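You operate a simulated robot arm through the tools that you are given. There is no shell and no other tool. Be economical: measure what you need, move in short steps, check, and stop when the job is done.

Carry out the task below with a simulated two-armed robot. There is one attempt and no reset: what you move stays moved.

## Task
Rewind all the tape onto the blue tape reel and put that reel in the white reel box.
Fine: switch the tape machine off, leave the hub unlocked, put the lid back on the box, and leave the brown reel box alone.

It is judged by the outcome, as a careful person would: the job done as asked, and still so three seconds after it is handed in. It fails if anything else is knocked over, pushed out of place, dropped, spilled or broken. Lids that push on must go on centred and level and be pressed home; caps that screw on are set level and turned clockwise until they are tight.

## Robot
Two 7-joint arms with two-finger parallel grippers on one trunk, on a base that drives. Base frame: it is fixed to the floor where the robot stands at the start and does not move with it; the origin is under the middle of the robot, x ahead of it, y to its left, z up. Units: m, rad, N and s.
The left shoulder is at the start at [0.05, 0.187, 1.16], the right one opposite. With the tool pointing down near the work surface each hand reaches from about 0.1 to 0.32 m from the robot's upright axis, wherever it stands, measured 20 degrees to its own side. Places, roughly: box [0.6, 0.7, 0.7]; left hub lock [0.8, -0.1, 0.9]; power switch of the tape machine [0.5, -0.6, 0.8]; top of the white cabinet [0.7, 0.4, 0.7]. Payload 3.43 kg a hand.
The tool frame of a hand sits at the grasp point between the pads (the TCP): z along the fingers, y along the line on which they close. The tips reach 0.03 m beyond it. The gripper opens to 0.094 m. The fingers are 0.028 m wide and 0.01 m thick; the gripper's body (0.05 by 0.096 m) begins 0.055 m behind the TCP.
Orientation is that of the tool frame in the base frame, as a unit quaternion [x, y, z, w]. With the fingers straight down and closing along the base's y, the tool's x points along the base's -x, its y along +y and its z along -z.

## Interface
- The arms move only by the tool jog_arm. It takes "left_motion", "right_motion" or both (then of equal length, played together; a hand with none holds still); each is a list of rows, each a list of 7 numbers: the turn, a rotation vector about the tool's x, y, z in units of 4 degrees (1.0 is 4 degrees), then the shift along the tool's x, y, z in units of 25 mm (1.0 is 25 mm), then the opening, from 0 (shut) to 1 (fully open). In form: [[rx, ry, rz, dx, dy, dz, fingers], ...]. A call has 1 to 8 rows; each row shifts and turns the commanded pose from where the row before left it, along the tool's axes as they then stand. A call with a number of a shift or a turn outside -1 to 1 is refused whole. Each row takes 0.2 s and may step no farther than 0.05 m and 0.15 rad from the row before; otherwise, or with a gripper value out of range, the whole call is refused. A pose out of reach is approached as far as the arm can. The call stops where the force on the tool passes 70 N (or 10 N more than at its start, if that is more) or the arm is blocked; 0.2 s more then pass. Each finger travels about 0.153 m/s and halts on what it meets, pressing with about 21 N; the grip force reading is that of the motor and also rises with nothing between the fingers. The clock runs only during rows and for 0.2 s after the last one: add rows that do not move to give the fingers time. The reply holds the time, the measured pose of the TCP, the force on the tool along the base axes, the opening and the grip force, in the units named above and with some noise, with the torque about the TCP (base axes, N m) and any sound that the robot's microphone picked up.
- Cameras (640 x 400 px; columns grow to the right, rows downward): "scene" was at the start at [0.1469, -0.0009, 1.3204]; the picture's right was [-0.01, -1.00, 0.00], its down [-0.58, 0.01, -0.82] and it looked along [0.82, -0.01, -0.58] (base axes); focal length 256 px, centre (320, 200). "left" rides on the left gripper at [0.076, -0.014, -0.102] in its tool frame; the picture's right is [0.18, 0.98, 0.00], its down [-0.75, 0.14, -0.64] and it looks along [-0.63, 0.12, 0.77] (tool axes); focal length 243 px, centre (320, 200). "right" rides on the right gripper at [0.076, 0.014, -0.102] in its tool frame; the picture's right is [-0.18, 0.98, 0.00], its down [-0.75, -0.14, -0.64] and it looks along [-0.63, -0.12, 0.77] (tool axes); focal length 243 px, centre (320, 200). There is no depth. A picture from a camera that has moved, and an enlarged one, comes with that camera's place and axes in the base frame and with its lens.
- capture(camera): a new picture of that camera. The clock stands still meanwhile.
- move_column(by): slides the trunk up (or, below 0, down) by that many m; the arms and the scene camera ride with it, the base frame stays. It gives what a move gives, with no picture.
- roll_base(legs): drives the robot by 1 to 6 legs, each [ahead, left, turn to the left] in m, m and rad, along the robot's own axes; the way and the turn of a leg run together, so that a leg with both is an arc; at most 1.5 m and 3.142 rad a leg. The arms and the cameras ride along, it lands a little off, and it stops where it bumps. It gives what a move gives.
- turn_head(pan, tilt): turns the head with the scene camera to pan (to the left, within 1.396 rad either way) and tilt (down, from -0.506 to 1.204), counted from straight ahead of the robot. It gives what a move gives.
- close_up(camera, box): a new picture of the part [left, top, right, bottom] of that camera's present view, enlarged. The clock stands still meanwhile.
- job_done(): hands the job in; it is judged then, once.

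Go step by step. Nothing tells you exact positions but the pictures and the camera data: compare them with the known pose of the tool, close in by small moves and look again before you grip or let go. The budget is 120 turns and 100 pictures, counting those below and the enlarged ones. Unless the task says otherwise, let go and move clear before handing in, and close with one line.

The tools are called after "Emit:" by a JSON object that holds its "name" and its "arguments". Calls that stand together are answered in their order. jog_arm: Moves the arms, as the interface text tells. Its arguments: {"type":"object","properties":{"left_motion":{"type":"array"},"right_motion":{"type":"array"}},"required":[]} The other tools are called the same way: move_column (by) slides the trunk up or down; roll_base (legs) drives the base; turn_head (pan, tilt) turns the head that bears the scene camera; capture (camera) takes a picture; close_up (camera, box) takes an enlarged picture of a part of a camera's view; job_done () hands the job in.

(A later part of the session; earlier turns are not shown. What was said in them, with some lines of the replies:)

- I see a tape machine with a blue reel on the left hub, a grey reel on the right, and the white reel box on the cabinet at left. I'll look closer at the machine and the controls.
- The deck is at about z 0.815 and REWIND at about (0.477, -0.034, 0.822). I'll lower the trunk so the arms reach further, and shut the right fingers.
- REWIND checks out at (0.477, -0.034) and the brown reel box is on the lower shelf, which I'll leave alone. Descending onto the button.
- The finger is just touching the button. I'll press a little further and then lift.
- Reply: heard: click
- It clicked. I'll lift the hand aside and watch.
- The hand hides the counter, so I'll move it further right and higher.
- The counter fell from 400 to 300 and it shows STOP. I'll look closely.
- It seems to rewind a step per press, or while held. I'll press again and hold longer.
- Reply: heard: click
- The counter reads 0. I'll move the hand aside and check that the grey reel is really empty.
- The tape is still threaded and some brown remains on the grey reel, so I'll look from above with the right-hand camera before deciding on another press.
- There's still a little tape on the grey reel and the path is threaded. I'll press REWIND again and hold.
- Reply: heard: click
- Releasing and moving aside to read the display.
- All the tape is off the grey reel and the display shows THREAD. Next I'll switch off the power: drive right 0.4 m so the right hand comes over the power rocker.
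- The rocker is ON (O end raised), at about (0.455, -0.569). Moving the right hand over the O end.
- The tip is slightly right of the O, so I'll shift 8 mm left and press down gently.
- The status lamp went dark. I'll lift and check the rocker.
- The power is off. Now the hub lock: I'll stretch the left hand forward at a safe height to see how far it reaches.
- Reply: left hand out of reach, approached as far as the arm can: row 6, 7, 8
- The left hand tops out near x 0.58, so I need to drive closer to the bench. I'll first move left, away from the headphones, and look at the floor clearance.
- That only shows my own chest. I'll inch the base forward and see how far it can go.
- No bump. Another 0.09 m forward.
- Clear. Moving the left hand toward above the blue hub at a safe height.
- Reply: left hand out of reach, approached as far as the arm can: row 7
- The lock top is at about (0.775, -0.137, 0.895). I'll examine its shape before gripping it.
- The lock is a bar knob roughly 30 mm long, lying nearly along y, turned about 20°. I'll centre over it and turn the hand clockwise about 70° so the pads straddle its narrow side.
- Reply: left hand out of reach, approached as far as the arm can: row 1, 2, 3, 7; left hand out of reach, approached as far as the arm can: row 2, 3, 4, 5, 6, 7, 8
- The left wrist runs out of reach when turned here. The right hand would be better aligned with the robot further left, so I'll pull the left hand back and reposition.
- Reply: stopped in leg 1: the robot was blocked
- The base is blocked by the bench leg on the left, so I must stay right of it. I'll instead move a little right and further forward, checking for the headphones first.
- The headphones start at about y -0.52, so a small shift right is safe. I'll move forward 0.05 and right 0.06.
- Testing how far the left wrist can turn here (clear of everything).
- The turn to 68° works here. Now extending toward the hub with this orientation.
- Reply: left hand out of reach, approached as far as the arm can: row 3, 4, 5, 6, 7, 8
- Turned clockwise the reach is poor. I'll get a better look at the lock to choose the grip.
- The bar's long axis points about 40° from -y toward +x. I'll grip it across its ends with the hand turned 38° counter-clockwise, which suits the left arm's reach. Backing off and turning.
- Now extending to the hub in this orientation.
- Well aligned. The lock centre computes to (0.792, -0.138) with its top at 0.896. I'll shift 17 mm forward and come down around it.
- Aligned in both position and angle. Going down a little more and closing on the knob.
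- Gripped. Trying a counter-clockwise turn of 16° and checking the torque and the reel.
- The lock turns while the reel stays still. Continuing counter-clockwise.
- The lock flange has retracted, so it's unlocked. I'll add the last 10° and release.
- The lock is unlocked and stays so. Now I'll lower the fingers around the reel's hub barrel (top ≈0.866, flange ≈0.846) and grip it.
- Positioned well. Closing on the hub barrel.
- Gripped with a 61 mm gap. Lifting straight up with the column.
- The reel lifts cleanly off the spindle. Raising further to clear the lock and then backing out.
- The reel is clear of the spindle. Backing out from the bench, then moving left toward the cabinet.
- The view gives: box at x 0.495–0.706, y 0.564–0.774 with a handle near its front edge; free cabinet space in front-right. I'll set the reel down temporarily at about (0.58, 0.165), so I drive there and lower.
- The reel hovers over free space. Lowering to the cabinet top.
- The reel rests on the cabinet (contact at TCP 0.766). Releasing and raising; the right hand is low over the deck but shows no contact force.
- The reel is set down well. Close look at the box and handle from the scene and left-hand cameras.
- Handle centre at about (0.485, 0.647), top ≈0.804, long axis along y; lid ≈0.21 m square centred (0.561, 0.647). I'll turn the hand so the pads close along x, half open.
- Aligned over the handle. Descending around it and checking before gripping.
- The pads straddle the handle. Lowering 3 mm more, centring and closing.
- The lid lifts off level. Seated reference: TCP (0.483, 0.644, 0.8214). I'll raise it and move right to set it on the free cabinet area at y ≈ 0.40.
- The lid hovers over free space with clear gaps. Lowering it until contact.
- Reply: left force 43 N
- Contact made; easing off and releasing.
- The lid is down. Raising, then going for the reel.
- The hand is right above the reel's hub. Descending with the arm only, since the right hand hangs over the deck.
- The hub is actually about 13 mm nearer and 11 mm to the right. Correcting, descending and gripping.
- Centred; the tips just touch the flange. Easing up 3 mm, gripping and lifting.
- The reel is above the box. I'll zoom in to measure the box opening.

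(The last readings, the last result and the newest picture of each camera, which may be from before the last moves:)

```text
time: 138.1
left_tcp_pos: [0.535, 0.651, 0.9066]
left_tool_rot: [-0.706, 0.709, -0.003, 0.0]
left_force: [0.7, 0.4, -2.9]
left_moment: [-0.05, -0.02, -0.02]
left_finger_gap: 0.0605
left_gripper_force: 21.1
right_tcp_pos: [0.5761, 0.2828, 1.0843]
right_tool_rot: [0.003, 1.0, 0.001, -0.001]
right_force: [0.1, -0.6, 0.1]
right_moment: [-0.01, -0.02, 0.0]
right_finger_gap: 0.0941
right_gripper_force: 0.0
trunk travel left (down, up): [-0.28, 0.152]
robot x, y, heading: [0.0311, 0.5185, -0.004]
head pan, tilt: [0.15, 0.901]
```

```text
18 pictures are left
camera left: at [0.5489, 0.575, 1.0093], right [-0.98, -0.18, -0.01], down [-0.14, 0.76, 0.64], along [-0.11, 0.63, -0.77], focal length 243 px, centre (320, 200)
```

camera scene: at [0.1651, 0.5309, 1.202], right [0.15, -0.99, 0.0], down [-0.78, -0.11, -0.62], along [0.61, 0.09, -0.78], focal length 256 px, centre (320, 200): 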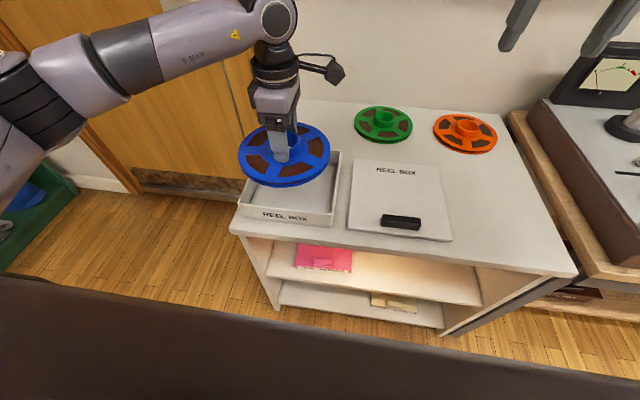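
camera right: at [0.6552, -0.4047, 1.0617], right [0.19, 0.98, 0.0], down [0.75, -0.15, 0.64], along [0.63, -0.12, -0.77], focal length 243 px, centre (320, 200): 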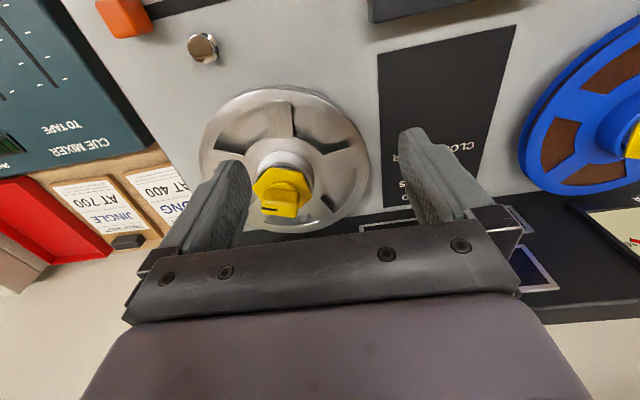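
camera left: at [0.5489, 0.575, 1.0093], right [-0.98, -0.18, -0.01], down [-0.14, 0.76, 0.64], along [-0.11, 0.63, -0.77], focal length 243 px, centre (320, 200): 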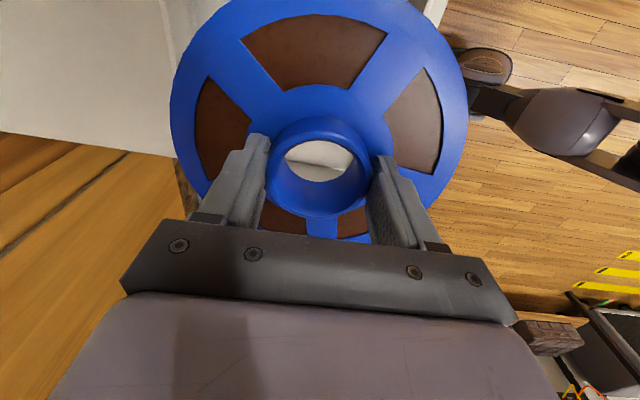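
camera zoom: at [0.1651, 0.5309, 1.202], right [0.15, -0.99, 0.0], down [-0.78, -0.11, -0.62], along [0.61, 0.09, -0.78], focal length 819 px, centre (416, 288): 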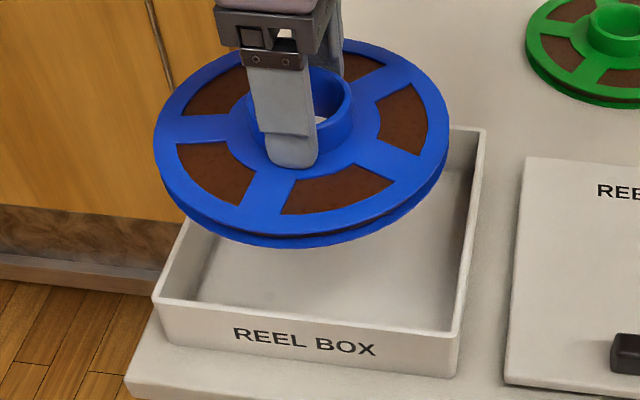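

Box outer spans x 0.4635–0.667, y 0.549–0.7505, so its centre is about (0.565, 0.650). Moving the reel there and down to just above the rim.

Emit:
{"name": "jog_arm", "arguments": {"left_motion": [[0, 0, 0, 0.04, -0.6, 0.3, 0.3], [0, 0, 0, 0.04, -0.58, 0.3, 0.3], [0, 0, 0, 0, 0, 0.6, 0.3], [0, 0, 0, 0, 0, 0.6, 0.3], [0, 0, 0, 0, 0, 0.4, 0.3]]}}

Emit:
{"name": "close_up", "arguments": {"camera": "scene", "box": [220, 110, 360, 235]}}

Emit:
{"name": "close_up", "arguments": {"camera": "left", "box": [120, 0, 520, 240]}}

```text
time: 139.2
left_tcp_pos: [0.5654, 0.6485, 0.8513]
left_tool_rot: [-0.706, 0.709, -0.004, 0.0]
left_force: [-0.1, 0.0, -2.8]
left_moment: [-0.04, -0.02, 0.0]
left_finger_gap: 0.0606
left_gripper_force: 21.6
right_tcp_pos: [0.5769, 0.2845, 1.0834]
right_tool_rot: [0.003, 1.0, 0.001, 0.0]
right_force: [0.8, -0.3, -0.4]
right_moment: [0.02, 0.03, -0.01]
right_finger_gap: 0.0942
right_gripper_force: 0.2
trunk travel left (down, up): [-0.28, 0.152]
robot x, y, heading: [0.0311, 0.5207, -0.003]
head pan, tilt: [0.15, 0.901]
```

```text
3.20 times, centred on (290, 172) of scene
camera zoom: at [0.1652, 0.5308, 1.202], right [0.15, -0.99, 0.0], down [-0.78, -0.11, -0.62], along [0.61, 0.09, -0.78], focal length 819 px, centre (416, 288)
```

zoom: 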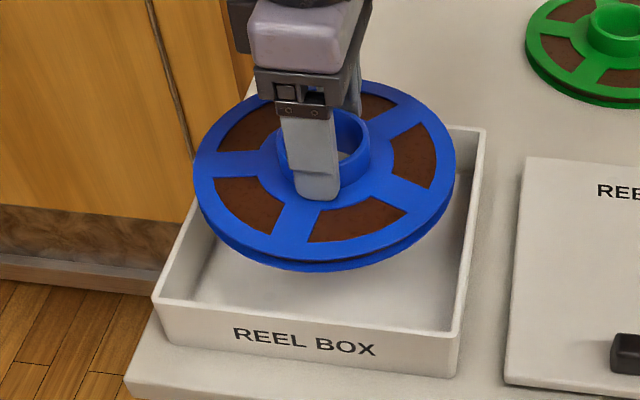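

```text
1.60 times, centred on (320, 120) of left
camera zoom: at [0.5786, 0.5725, 0.9537], right [-0.98, -0.18, -0.01], down [-0.14, 0.76, 0.64], along [-0.11, 0.63, -0.77], focal length 388 px, centre (320, 328)
```

zoom: 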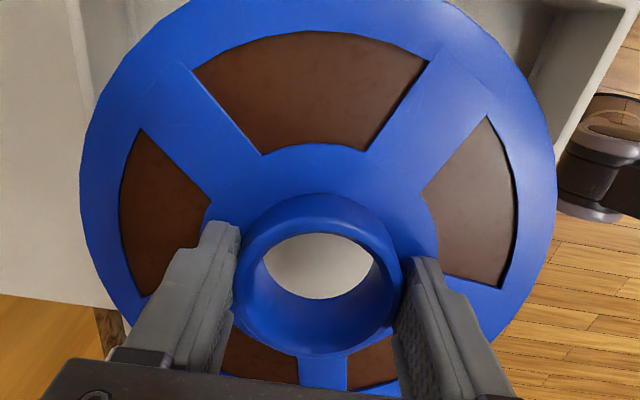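

The reel looks centred. Lowering gently past the rim and checking forces.

Emit:
{"name": "jog_arm", "arguments": {"left_motion": [[0, 0, 0, 0, 0, 0.4, 0.3], [0, 0, 0, 0, 0, 0.3, 0.3], [0, 0, 0, 0, 0, 0.3, 0.3], [0, 0, 0, 0, 0, 0.2, 0.3]]}}

Emit:
{"name": "close_up", "arguments": {"camera": "scene", "box": [220, 110, 360, 235]}}

```text
time: 140.2
left_tcp_pos: [0.5671, 0.6491, 0.8222]
left_tool_rot: [-0.706, 0.708, -0.003, 0.0]
left_force: [0.2, -0.5, -3.1]
left_moment: [-0.01, 0.0, 0.0]
left_finger_gap: 0.0609
left_gripper_force: 21.1
right_tcp_pos: [0.5761, 0.285, 1.084]
right_tool_rot: [0.002, 1.0, 0.0, -0.001]
right_force: [0.1, 0.3, -0.1]
right_moment: [-0.03, 0.0, 0.01]
right_finger_gap: 0.0942
right_gripper_force: 0.0
trunk travel left (down, up): [-0.28, 0.152]
robot x, y, heading: [0.0317, 0.5185, -0.007]
head pan, tilt: [0.15, 0.901]
```

```text
3.20 times, centred on (290, 172) of scene
camera zoom: at [0.1651, 0.5308, 1.202], right [0.15, -0.99, 0.0], down [-0.78, -0.11, -0.62], along [0.61, 0.09, -0.78], focal length 819 px, centre (416, 288)
```

zoom: 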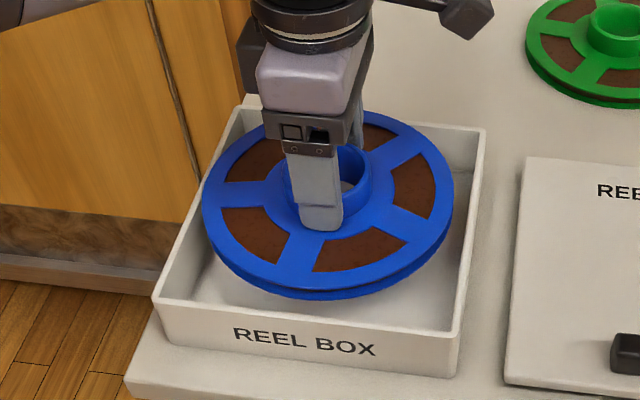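

Going in without contact. Continuing down to the floor of the box.

Emit:
{"name": "jog_arm", "arguments": {"left_motion": [[0, 0, 0, 0, 0, 0.4, 0.3], [0, 0, 0, 0, 0, 0.4, 0.3], [0, 0, 0, 0, 0, 0.3, 0.3], [0, 0, 0, 0, 0, 0.2, 0.3], [0, 0, 0, 0, 0, 0.2, 0.3]]}}

```text
time: 141.4
left_tcp_pos: [0.566, 0.6484, 0.7842]
left_tool_rot: [-0.706, 0.708, -0.003, 0.0]
left_force: [0.6, 0.8, -3.1]
left_moment: [-0.01, 0.01, -0.04]
left_finger_gap: 0.0607
left_gripper_force: 20.8
right_tcp_pos: [0.576, 0.2844, 1.0842]
right_tool_rot: [0.003, 1.0, 0.0, 0.0]
right_force: [-0.5, -0.1, -0.3]
right_moment: [0.02, 0.0, -0.02]
right_finger_gap: 0.0941
right_gripper_force: 0.0
trunk travel left (down, up): [-0.28, 0.152]
robot x, y, heading: [0.0341, 0.522, -0.003]
head pan, tilt: [0.15, 0.901]
```

Emit:
{"name": "jog_arm", "arguments": {"left_motion": [[0, 0, 0, 0, 0, 0.2, 0.3], [0, 0, 0, 0, 0, 0.12, 0.3], [0, 0, 0, 0, 0, 0.12, 0.3], [0, 0, 0, 0, 0, 0, 0.3]]}}

Emit:
{"name": "close_up", "arguments": {"camera": "scene", "box": [220, 110, 360, 235]}}

```text
time: 142.4
left_tcp_pos: [0.5661, 0.6484, 0.773]
left_tool_rot: [-0.705, 0.709, -0.003, 0.001]
left_force: [1.0, 0.3, -2.7]
left_moment: [-0.05, 0.0, 0.01]
left_finger_gap: 0.0606
left_gripper_force: 20.6
right_tcp_pos: [0.5757, 0.284, 1.0835]
right_tool_rot: [0.002, 1.0, 0.001, 0.0]
right_force: [0.2, 0.5, -0.4]
right_moment: [0.0, 0.04, 0.02]
right_finger_gap: 0.094
right_gripper_force: 0.1
trunk travel left (down, up): [-0.28, 0.152]
robot x, y, heading: [0.0305, 0.5182, -0.007]
head pan, tilt: [0.15, 0.901]
```

```text
3.20 times, centred on (290, 172) of scene
camera zoom: at [0.1651, 0.5308, 1.202], right [0.15, -0.99, 0.0], down [-0.78, -0.11, -0.62], along [0.61, 0.09, -0.78], focal length 819 px, centre (416, 288)
```

zoom: 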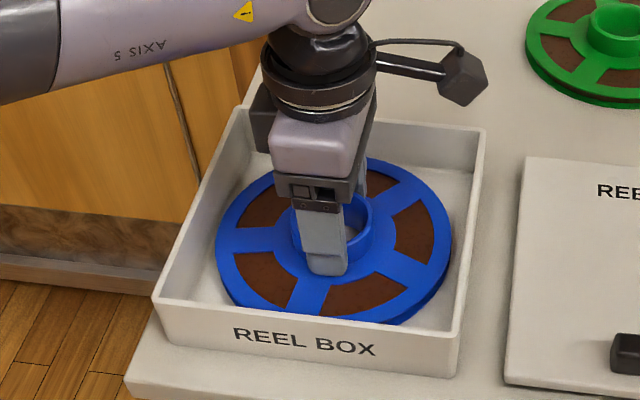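

The reel is inside. A few mm more to touch the floor, then release and rise.

Emit:
{"name": "jog_arm", "arguments": {"left_motion": [[0, 0, 0, 0, 0, 0.1, 0.3], [0, 0, 0, 0, 0, 0.1, 0.3], [0, 0, 0, 0, 0, 0.1, 0.3]]}}

```text
time: 143.2
left_tcp_pos: [0.5663, 0.6479, 0.7686]
left_tool_rot: [-0.706, 0.708, -0.005, 0.003]
left_force: [-2.6, 1.9, 14.9]
left_moment: [0.36, 0.46, 0.09]
left_finger_gap: 0.0606
left_gripper_force: 21.6
right_tcp_pos: [0.5747, 0.2839, 1.0841]
right_tool_rot: [0.003, 1.0, 0.001, 0.001]
right_force: [0.2, 0.3, -0.4]
right_moment: [0.0, 0.0, 0.01]
right_finger_gap: 0.0941
right_gripper_force: 0.0
trunk travel left (down, up): [-0.28, 0.152]
robot x, y, heading: [0.0319, 0.518, -0.004]
head pan, tilt: [0.15, 0.901]
```

Contact. Easing, releasing, rising, then driving back to the lid's handle.

Emit:
{"name": "jog_arm", "arguments": {"left_motion": [[0, 0, 0, 0, 0, -0.1, 0.3], [0, 0, 0, 0, 0, 0, 1], [0, 0, 0, 0, 0, 0, 1], [0, 0, 0, 0, 0, -0.4, 1], [0, 0, 0, 0, 0, -1, 1], [0, 0, 0, 0, 0, -1, 1], [0, 0, 0, 0, 0, -1, 1]]}}

Emit:
{"name": "roll_base", "arguments": {"legs": [[-0.068, -0.25, 0.006]]}}

Emit:
{"name": "close_up", "arguments": {"camera": "left", "box": [180, 0, 460, 240]}}

Emit:
{"name": "capture", "arguments": {"camera": "scene"}}

```text
time: 144.8
left_tcp_pos: [0.5655, 0.6479, 0.8527]
left_tool_rot: [-0.706, 0.708, -0.003, 0.0]
left_force: [-1.0, -0.7, -0.2]
left_moment: [0.02, 0.03, -0.02]
left_finger_gap: 0.0937
left_gripper_force: 0.1
right_tcp_pos: [0.575, 0.2844, 1.0834]
right_tool_rot: [0.003, 1.0, 0.001, 0.0]
right_force: [0.1, 0.8, -0.4]
right_moment: [0.01, -0.03, 0.0]
right_finger_gap: 0.0943
right_gripper_force: 0.0
trunk travel left (down, up): [-0.28, 0.152]
robot x, y, heading: [0.032, 0.5193, -0.001]
head pan, tilt: [0.15, 0.901]
```

```text
time: 147.7
left_tcp_pos: [0.4982, 0.398, 0.8547]
left_tool_rot: [-0.706, 0.708, -0.004, 0.002]
left_force: [0.5, 0.0, -0.7]
left_moment: [0.01, -0.03, 0.02]
left_finger_gap: 0.0938
left_gripper_force: 0.1
right_tcp_pos: [0.508, 0.0342, 1.084]
right_tool_rot: [0.002, 1.0, 0.001, 0.0]
right_force: [-0.2, 0.0, -0.1]
right_moment: [-0.03, 0.02, -0.02]
right_finger_gap: 0.094
right_gripper_force: 0.1
trunk travel left (down, up): [-0.28, 0.152]
robot x, y, heading: [-0.0368, 0.266, -0.005]
head pan, tilt: [0.15, 0.901]
```

```text
1.67 times, centred on (320, 120) of left
camera zoom: at [0.5109, 0.3219, 0.9564], right [-0.98, -0.18, -0.01], down [-0.14, 0.76, 0.64], along [-0.11, 0.63, -0.77], focal length 404 px, centre (320, 333)
```

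zoom: 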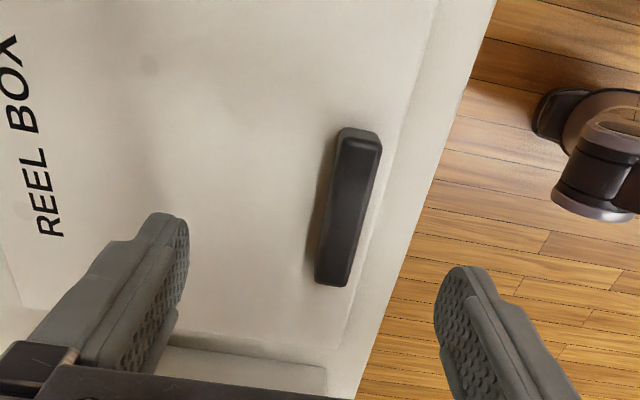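

```text
12 pictures are left
camera scene: at [0.0963, 0.2792, 1.2021], right [0.15, -0.99, 0.0], down [-0.78, -0.11, -0.62], along [0.61, 0.09, -0.78], focal length 256 px, centre (320, 200)
```

scene: 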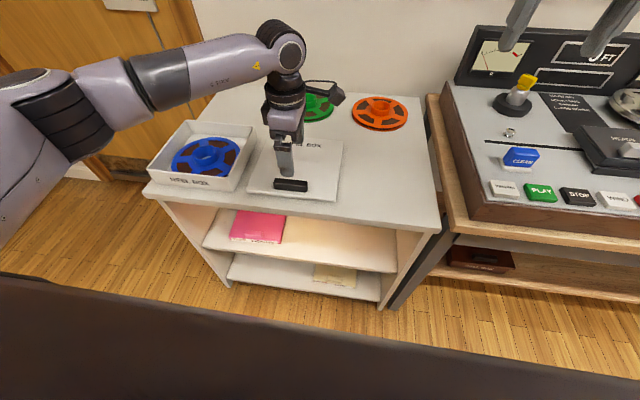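

The reel sits in the box. The handle is about 16 mm nearer than my hand, so I'll correct and descend, half open.

Emit:
{"name": "jog_arm", "arguments": {"left_motion": [[0, 0, 0, -0.12, 0.64, 0, 0.5], [0, 0, 0, 0, 0, 1, 0.5], [0, 0, 0, 0, 0, 1, 0.5], [0, 0, 0, 0, 0, 0.6, 0.5]]}}

Emit:
{"name": "close_up", "arguments": {"camera": "left", "box": [200, 60, 440, 240]}}

```text
time: 148.7
left_tcp_pos: [0.4813, 0.401, 0.7884]
left_tool_rot: [-0.706, 0.709, -0.003, 0.0]
left_force: [0.5, 0.0, 0.2]
left_moment: [-0.03, 0.0, 0.04]
left_finger_gap: 0.0471
left_gripper_force: 0.0
right_tcp_pos: [0.5063, 0.0339, 1.0842]
right_tool_rot: [0.001, 1.0, 0.001, 0.0]
right_force: [-0.8, 0.3, -0.6]
right_moment: [-0.01, 0.0, -0.01]
right_finger_gap: 0.094
right_gripper_force: 0.1
trunk travel left (down, up): [-0.28, 0.152]
robot x, y, heading: [-0.0371, 0.2674, -0.003]
head pan, tilt: [0.15, 0.901]
```

```text
2.22 times, centred on (320, 150) of left
camera zoom: at [0.4953, 0.3248, 0.8907], right [-0.98, -0.18, -0.01], down [-0.14, 0.76, 0.64], along [-0.11, 0.63, -0.77], focal length 539 px, centre (320, 311)
```

zoom: 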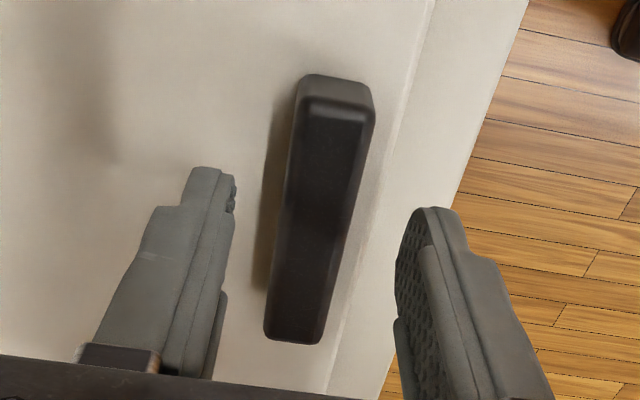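

Centred. Descending 16 mm more, gripping and lifting slightly.

Emit:
{"name": "jog_arm", "arguments": {"left_motion": [[0, 0, 0, 0, 0, 0.4, 0.5], [0, 0, 0, 0, 0, 0.2, 0.5], [0, 0, 0, 0, 0, 0, 0.1], [0, 0, 0, 0, 0, 0, 0], [0, 0, 0, 0, 0, 0, 0], [0, 0, 0, 0, 0, -0.4, 0], [0, 0, 0, 0, 0, -0.8, 0]]}}

Emit:
{"name": "move_column", "arguments": {"by": 0.1}}

Emit:
{"name": "roll_base", "arguments": {"legs": [[0.0, 0.246, 0.003]]}}

Emit:
{"name": "capture", "arguments": {"camera": "scene"}}

```text
time: 150.3
left_tcp_pos: [0.483, 0.4029, 0.8028]
left_tool_rot: [-0.706, 0.708, -0.003, 0.001]
left_force: [-0.1, -0.3, -1.0]
left_moment: [-0.04, 0.13, -0.01]
left_finger_gap: 0.0198
left_gripper_force: 21.3
right_tcp_pos: [0.5088, 0.0332, 1.0843]
right_tool_rot: [0.002, 1.0, 0.0, 0.0]
right_force: [0.0, 0.1, -0.7]
right_moment: [0.01, -0.01, 0.03]
right_finger_gap: 0.0941
right_gripper_force: 0.0
trunk travel left (down, up): [-0.28, 0.152]
robot x, y, heading: [-0.0361, 0.2722, -0.004]
head pan, tilt: [0.15, 0.901]
```

```text
time: 151.6
left_tcp_pos: [0.4836, 0.4024, 0.9037]
left_tool_rot: [-0.706, 0.708, -0.003, 0.001]
left_force: [-0.2, 0.0, -2.4]
left_moment: [-0.04, 0.16, 0.02]
left_finger_gap: 0.0197
left_gripper_force: 21.2
right_tcp_pos: [0.5075, 0.0339, 1.1827]
right_tool_rot: [0.002, 1.0, 0.002, 0.001]
right_force: [0.4, -0.7, -0.3]
right_moment: [-0.01, -0.01, 0.02]
right_finger_gap: 0.094
right_gripper_force: 0.1
trunk travel left (down, up): [-0.38, 0.052]
robot x, y, heading: [-0.0402, 0.2679, 0.0]
head pan, tilt: [0.15, 0.901]
```

```text
time: 154.4
left_tcp_pos: [0.4824, 0.6516, 0.9034]
left_tool_rot: [0.708, -0.706, 0.003, 0.0]
left_force: [0.0, 0.2, -1.8]
left_moment: [0.0, 0.16, -0.02]
left_finger_gap: 0.0197
left_gripper_force: 20.5
right_tcp_pos: [0.5089, 0.284, 1.1845]
right_tool_rot: [-0.001, 1.0, -0.001, 0.0]
right_force: [-0.3, 0.1, 0.4]
right_moment: [0.01, 0.0, 0.01]
right_finger_gap: 0.0941
right_gripper_force: 0.1
trunk travel left (down, up): [-0.38, 0.052]
robot x, y, heading: [-0.0386, 0.5148, 0.006]
head pan, tilt: [0.15, 0.901]
```

```text
10 pictures are left
camera scene: at [0.0965, 0.527, 1.302], right [0.15, -0.99, 0.0], down [-0.77, -0.12, -0.62], along [0.61, 0.09, -0.78], focal length 256 px, centre (320, 200)
```

scene: 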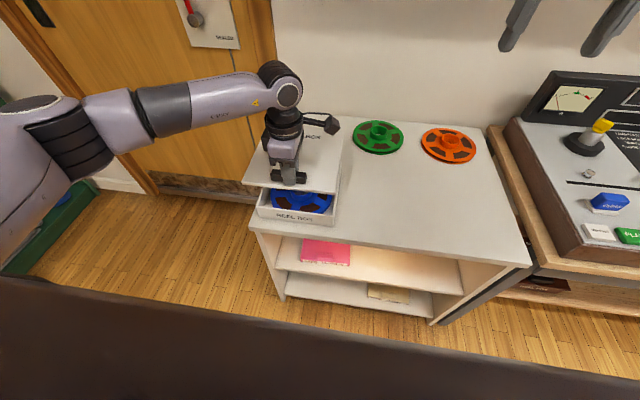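

Holding the lid over the box. I'll shift 6 mm right, lower to about 2 cm above the rim and compare edges.

Emit:
{"name": "jog_arm", "arguments": {"left_motion": [[0, 0, 0, 0.26, -0.04, 0.4, 0], [0, 0, 0, 0, 0, 0.6, 0], [0, 0, 0, 0, 0, 0.6, 0]]}}

Emit:
{"name": "close_up", "arguments": {"camera": "scene", "box": [220, 120, 370, 240]}}

```text
time: 155.2
left_tcp_pos: [0.4816, 0.6452, 0.8638]
left_tool_rot: [0.709, -0.706, 0.003, -0.001]
left_force: [-0.3, -0.6, -2.5]
left_moment: [-0.02, 0.15, 0.01]
left_finger_gap: 0.0197
left_gripper_force: 20.6
right_tcp_pos: [0.5093, 0.2849, 1.183]
right_tool_rot: [-0.001, 1.0, 0.001, 0.001]
right_force: [0.0, -0.4, -0.7]
right_moment: [0.01, 0.0, 0.03]
right_finger_gap: 0.0939
right_gripper_force: 0.0
trunk travel left (down, up): [-0.38, 0.052]
robot x, y, heading: [-0.0386, 0.5149, 0.004]
head pan, tilt: [0.15, 0.901]
```

```text
3.33 times, centred on (295, 180) of scene
camera zoom: at [0.0965, 0.5268, 1.302], right [0.15, -0.99, 0.0], down [-0.77, -0.12, -0.62], along [0.61, 0.09, -0.78], focal length 854 px, centre (403, 267)
```

zoom: 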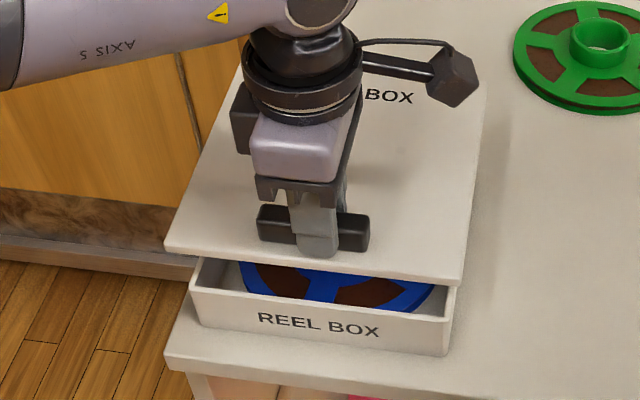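

Lid and box agree within a couple of mm; I'll nudge 2 mm right and 1.5 mm back, then lower to just above seating.

Emit:
{"name": "jog_arm", "arguments": {"left_motion": [[0, 0, 0, 0.08, 0.06, 0.4, 0], [0, 0, 0, 0, 0, 0.4, 0], [0, 0, 0, 0, 0, 0.3, 0], [0, 0, 0, 0, 0, 0.2, 0]]}}

Emit:
{"name": "close_up", "arguments": {"camera": "scene", "box": [220, 120, 370, 240]}}

```text
time: 156.2
left_tcp_pos: [0.4822, 0.6425, 0.8309]
left_tool_rot: [0.709, -0.705, 0.004, -0.001]
left_force: [0.2, 0.1, -1.8]
left_moment: [-0.01, 0.17, -0.01]
left_finger_gap: 0.0196
left_gripper_force: 21.5
right_tcp_pos: [0.5086, 0.2841, 1.1835]
right_tool_rot: [-0.001, 1.0, 0.001, -0.001]
right_force: [0.5, -0.8, 0.2]
right_moment: [0.02, -0.01, 0.04]
right_finger_gap: 0.094
right_gripper_force: 0.0
trunk travel left (down, up): [-0.38, 0.052]
robot x, y, heading: [-0.0387, 0.5172, 0.004]
head pan, tilt: [0.15, 0.901]
```

```text
3.33 times, centred on (295, 180) of scene
camera zoom: at [0.0965, 0.5268, 1.302], right [0.15, -0.99, 0.0], down [-0.77, -0.12, -0.62], along [0.61, 0.09, -0.78], focal length 854 px, centre (403, 267)
```

zoom: 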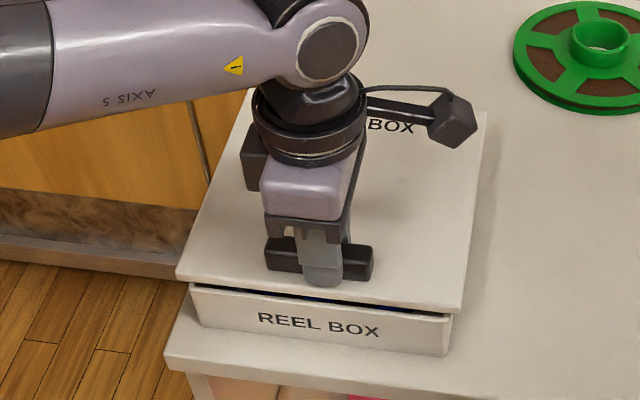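

Side overhangs match (14 vs 13 px). Lowering to seat.

Emit:
{"name": "jog_arm", "arguments": {"left_motion": [[0, 0, 0, 0, 0, 0.16, 0], [0, 0, 0, 0, 0, 0.12, 0], [0, 0, 0, 0, 0, 0.1, 0]]}}

```text
time: 157.0
left_tcp_pos: [0.4818, 0.643, 0.8199]
left_tool_rot: [0.707, -0.707, 0.003, -0.001]
left_force: [-0.9, 1.1, -2.5]
left_moment: [-0.04, 0.17, 0.01]
left_finger_gap: 0.0196
left_gripper_force: 21.1
right_tcp_pos: [0.5091, 0.2837, 1.1845]
right_tool_rot: [-0.001, 1.0, 0.001, 0.001]
right_force: [-0.2, 0.5, 0.4]
right_moment: [0.0, -0.02, -0.04]
right_finger_gap: 0.094
right_gripper_force: 0.1
trunk travel left (down, up): [-0.38, 0.052]
robot x, y, heading: [-0.0367, 0.5146, 0.003]
head pan, tilt: [0.15, 0.901]
```

Emit:
{"name": "jog_arm", "arguments": {"left_motion": [[0, 0, 0, 0, 0, 0.1, 0], [0, 0, 0, 0, 0, 0.1, 0], [0, 0, 0, 0, 0, 0, 0]]}}

Emit:
{"name": "close_up", "arguments": {"camera": "scene", "box": [220, 120, 370, 240]}}

```text
time: 157.8
left_tcp_pos: [0.4814, 0.6429, 0.8165]
left_tool_rot: [0.708, -0.706, 0.004, -0.002]
left_force: [0.4, -1.1, 2.9]
left_moment: [0.32, 0.22, 0.03]
left_finger_gap: 0.0198
left_gripper_force: 20.6
right_tcp_pos: [0.5091, 0.2839, 1.1845]
right_tool_rot: [-0.001, 1.0, 0.001, 0.001]
right_force: [0.6, 0.0, 0.8]
right_moment: [0.0, 0.02, -0.02]
right_finger_gap: 0.094
right_gripper_force: 0.0
trunk travel left (down, up): [-0.38, 0.052]
robot x, y, heading: [-0.0375, 0.5156, 0.0]
head pan, tilt: [0.15, 0.901]
```

```text
3.33 times, centred on (295, 180) of scene
camera zoom: at [0.0962, 0.5266, 1.3021], right [0.15, -0.99, 0.0], down [-0.77, -0.12, -0.62], along [0.61, 0.09, -0.78], focal length 854 px, centre (403, 267)
```

zoom: 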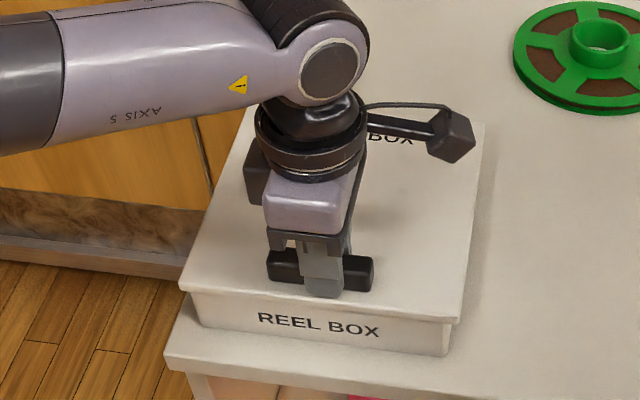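

The lid appears seated. Pressing slightly at the handle, then releasing and pressing on the lid's middle with closed fingers.

Emit:
{"name": "jog_arm", "arguments": {"left_motion": [[0, 0, 0, 0, 0, 0.15, 0], [0, 0, 0, 0, 0, 0, 0], [0, 0, 0, 0, 0, -0.15, 0], [0, 0, 0, 0, 0, 0, 0.5], [0, 0, 0, 0, 0, 0, 0.5]]}}

Emit:
{"name": "jog_arm", "arguments": {"left_motion": [[0, 0, 0, 0, 0, -0.4, 0.5], [0, 0, 0, 0, 0, -1, 0.5], [0, 0, 0, 0, 0, -0.6, 0.2], [0, 0, 0, -0.1, -1, 0, 0], [0, 0, 0, -0.1, -1, 0, 0], [0, 0, 0, 0, -1, 0, 0], [0, 0, 0, 0, -0.2, 0.6, 0], [0, 0, 0, 0, 0, 0.6, 0]]}}

```text
time: 159.0
left_tcp_pos: [0.4809, 0.6427, 0.8165]
left_tool_rot: [0.708, -0.706, 0.003, 0.0]
left_force: [0.2, -0.6, 1.4]
left_moment: [-0.03, 0.01, -0.02]
left_finger_gap: 0.0474
left_gripper_force: 0.0
right_tcp_pos: [0.5083, 0.2833, 1.1833]
right_tool_rot: [-0.001, 1.0, 0.0, 0.0]
right_force: [-0.4, -0.4, -0.4]
right_moment: [0.04, 0.0, -0.02]
right_finger_gap: 0.094
right_gripper_force: 0.1
trunk travel left (down, up): [-0.38, 0.052]
robot x, y, heading: [-0.0378, 0.5138, 0.005]
head pan, tilt: [0.15, 0.901]
```

```text
time: 160.8
left_tcp_pos: [0.5613, 0.6466, 0.836]
left_tool_rot: [0.708, -0.706, 0.004, -0.001]
left_force: [0.2, -0.3, -0.8]
left_moment: [0.01, -0.02, 0.0]
left_finger_gap: 0.0
left_gripper_force: 21.0
right_tcp_pos: [0.5099, 0.2836, 1.1827]
right_tool_rot: [-0.001, 1.0, 0.001, -0.001]
right_force: [0.9, 0.0, 0.0]
right_moment: [0.0, 0.0, 0.0]
right_finger_gap: 0.0941
right_gripper_force: 0.0
trunk travel left (down, up): [-0.38, 0.052]
robot x, y, heading: [-0.0416, 0.5163, -0.001]
head pan, tilt: [0.15, 0.901]
```

Emit:
{"name": "jog_arm", "arguments": {"left_motion": [[0, 0, 0, 0, 0, 0.5, 0], [0, 0, 0, 0, 0, 0.2, 0], [0, 0, 0, 0, 0, 0.15, 0], [0, 0, 0, 0, 0, 0.15, 0], [0, 0, 0, 0, 0, 0, 0]]}}

```text
time: 162.0
left_tcp_pos: [0.5615, 0.6477, 0.8139]
left_tool_rot: [0.709, -0.706, 0.004, -0.002]
left_force: [-1.5, 1.5, 9.1]
left_moment: [0.17, 0.04, -0.02]
left_finger_gap: 0.0002
left_gripper_force: 20.9
right_tcp_pos: [0.5077, 0.283, 1.1846]
right_tool_rot: [0.0, 1.0, 0.001, 0.001]
right_force: [-0.4, 0.2, 0.2]
right_moment: [0.02, 0.02, -0.03]
right_finger_gap: 0.094
right_gripper_force: 0.1
trunk travel left (down, up): [-0.38, 0.052]
robot x, y, heading: [-0.032, 0.5173, 0.003]
head pan, tilt: [0.15, 0.901]
```

Emit:
{"name": "jog_arm", "arguments": {"left_motion": [[0, 0, 0, 0, 0, 0.15, 0], [0, 0, 0, 0, 0, 0.15, 0], [0, 0, 0, 0, 0, 0, 0]]}}

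Emit:
{"name": "jog_arm", "arguments": {"left_motion": [[0, 0, 0, 0, 0, -0.4, 0], [0, 0, 0, 0, 0, -1, 0], [0, 0, 0, 0, 0, -1, 0], [0, 0, 0, 0, 0, -1, 0], [0, 0, 0, 0, 0, -1, 0], [0, 0, 0, 0, 0, -1, 0]]}}

Emit:
{"name": "close_up", "arguments": {"camera": "scene", "box": [220, 120, 370, 240]}}

```text
time: 162.8
left_tcp_pos: [0.5613, 0.6479, 0.8131]
left_tool_rot: [0.708, -0.706, 0.008, -0.005]
left_force: [-10.8, 6.3, 47.3]
left_moment: [0.31, 0.43, -0.04]
left_finger_gap: 0.0003
left_gripper_force: 21.4
right_tcp_pos: [0.503, 0.2829, 1.1868]
right_tool_rot: [-0.001, 1.0, 0.001, 0.002]
right_force: [-0.1, -0.2, 0.3]
right_moment: [0.0, 0.02, -0.02]
right_finger_gap: 0.0941
right_gripper_force: 0.1
trunk travel left (down, up): [-0.38, 0.052]
robot x, y, heading: [-0.0371, 0.514, 0.009]
head pan, tilt: [0.15, 0.901]
```

```text
time: 164.2
left_tcp_pos: [0.5601, 0.6486, 0.941]
left_tool_rot: [0.708, -0.707, 0.004, -0.001]
left_force: [-0.1, 0.1, -0.2]
left_moment: [-0.01, 0.0, 0.04]
left_finger_gap: 0.0
left_gripper_force: 20.6
right_tcp_pos: [0.5089, 0.2827, 1.1845]
right_tool_rot: [-0.001, 1.0, 0.001, 0.0]
right_force: [-0.5, -0.3, -0.3]
right_moment: [-0.01, -0.01, 0.03]
right_finger_gap: 0.094
right_gripper_force: 0.0
trunk travel left (down, up): [-0.38, 0.052]
robot x, y, heading: [-0.0334, 0.5177, 0.004]
head pan, tilt: [0.15, 0.901]
```

```text
3.33 times, centred on (295, 180) of scene
camera zoom: at [0.096, 0.5267, 1.3021], right [0.15, -0.99, 0.0], down [-0.77, -0.12, -0.62], along [0.61, 0.09, -0.78], focal length 854 px, centre (403, 267)
```

zoom: 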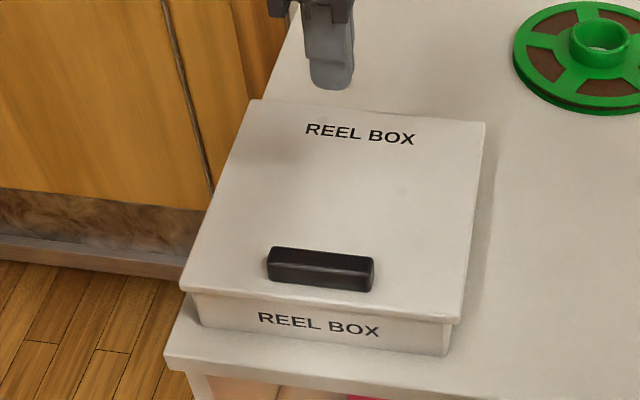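

The lid is on, level and pressed home. One last check of the machine and surroundings.

Emit:
{"name": "turn_head", "arguments": {"pan": -0.5, "tilt": 0.65}}

Emit:
{"name": "capture", "arguments": {"camera": "scene"}}

```text
time: 165.2
left_tcp_pos: [0.5601, 0.6491, 0.9394]
left_tool_rot: [0.709, -0.705, 0.004, 0.0]
left_force: [0.2, -0.3, 0.2]
left_moment: [0.01, -0.03, -0.01]
left_finger_gap: 0.0
left_gripper_force: 21.3
right_tcp_pos: [0.5082, 0.2836, 1.1837]
right_tool_rot: [-0.001, 1.0, 0.001, 0.0]
right_force: [-1.1, -0.6, 0.8]
right_moment: [-0.04, 0.0, 0.0]
right_finger_gap: 0.0941
right_gripper_force: 0.1
trunk travel left (down, up): [-0.38, 0.052]
robot x, y, heading: [-0.0344, 0.5116, 0.004]
head pan, tilt: [-0.499, 0.649]
```

```text
5 pictures are left
camera scene: at [0.098, 0.474, 1.3225], right [-0.48, -0.88, 0.0], down [-0.53, 0.29, -0.8], along [0.7, -0.38, -0.6], focal length 256 px, centre (320, 200)
```

scene: 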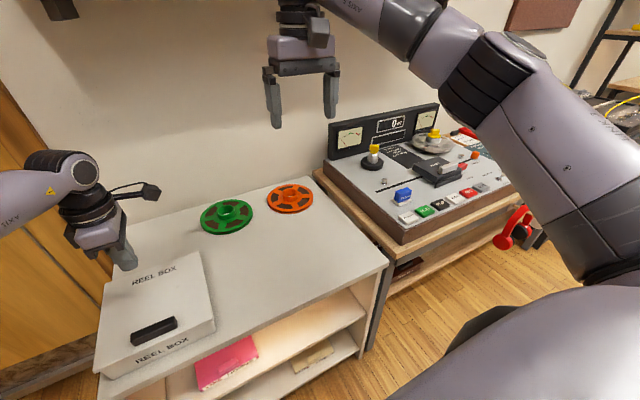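

Everything is in order: the machine is off, the hub is unlocked, the box is closed, and both hands are clear.

Emit:
{"name": "job_done", "arguments": {}}

```text
The job is handed in.
```

All the tape is rewound onto the blue reel, which is in the white reel box with the lid pressed home. The tape machine is off, its left hub is unlocked, and the brown reel box wasn't touched.
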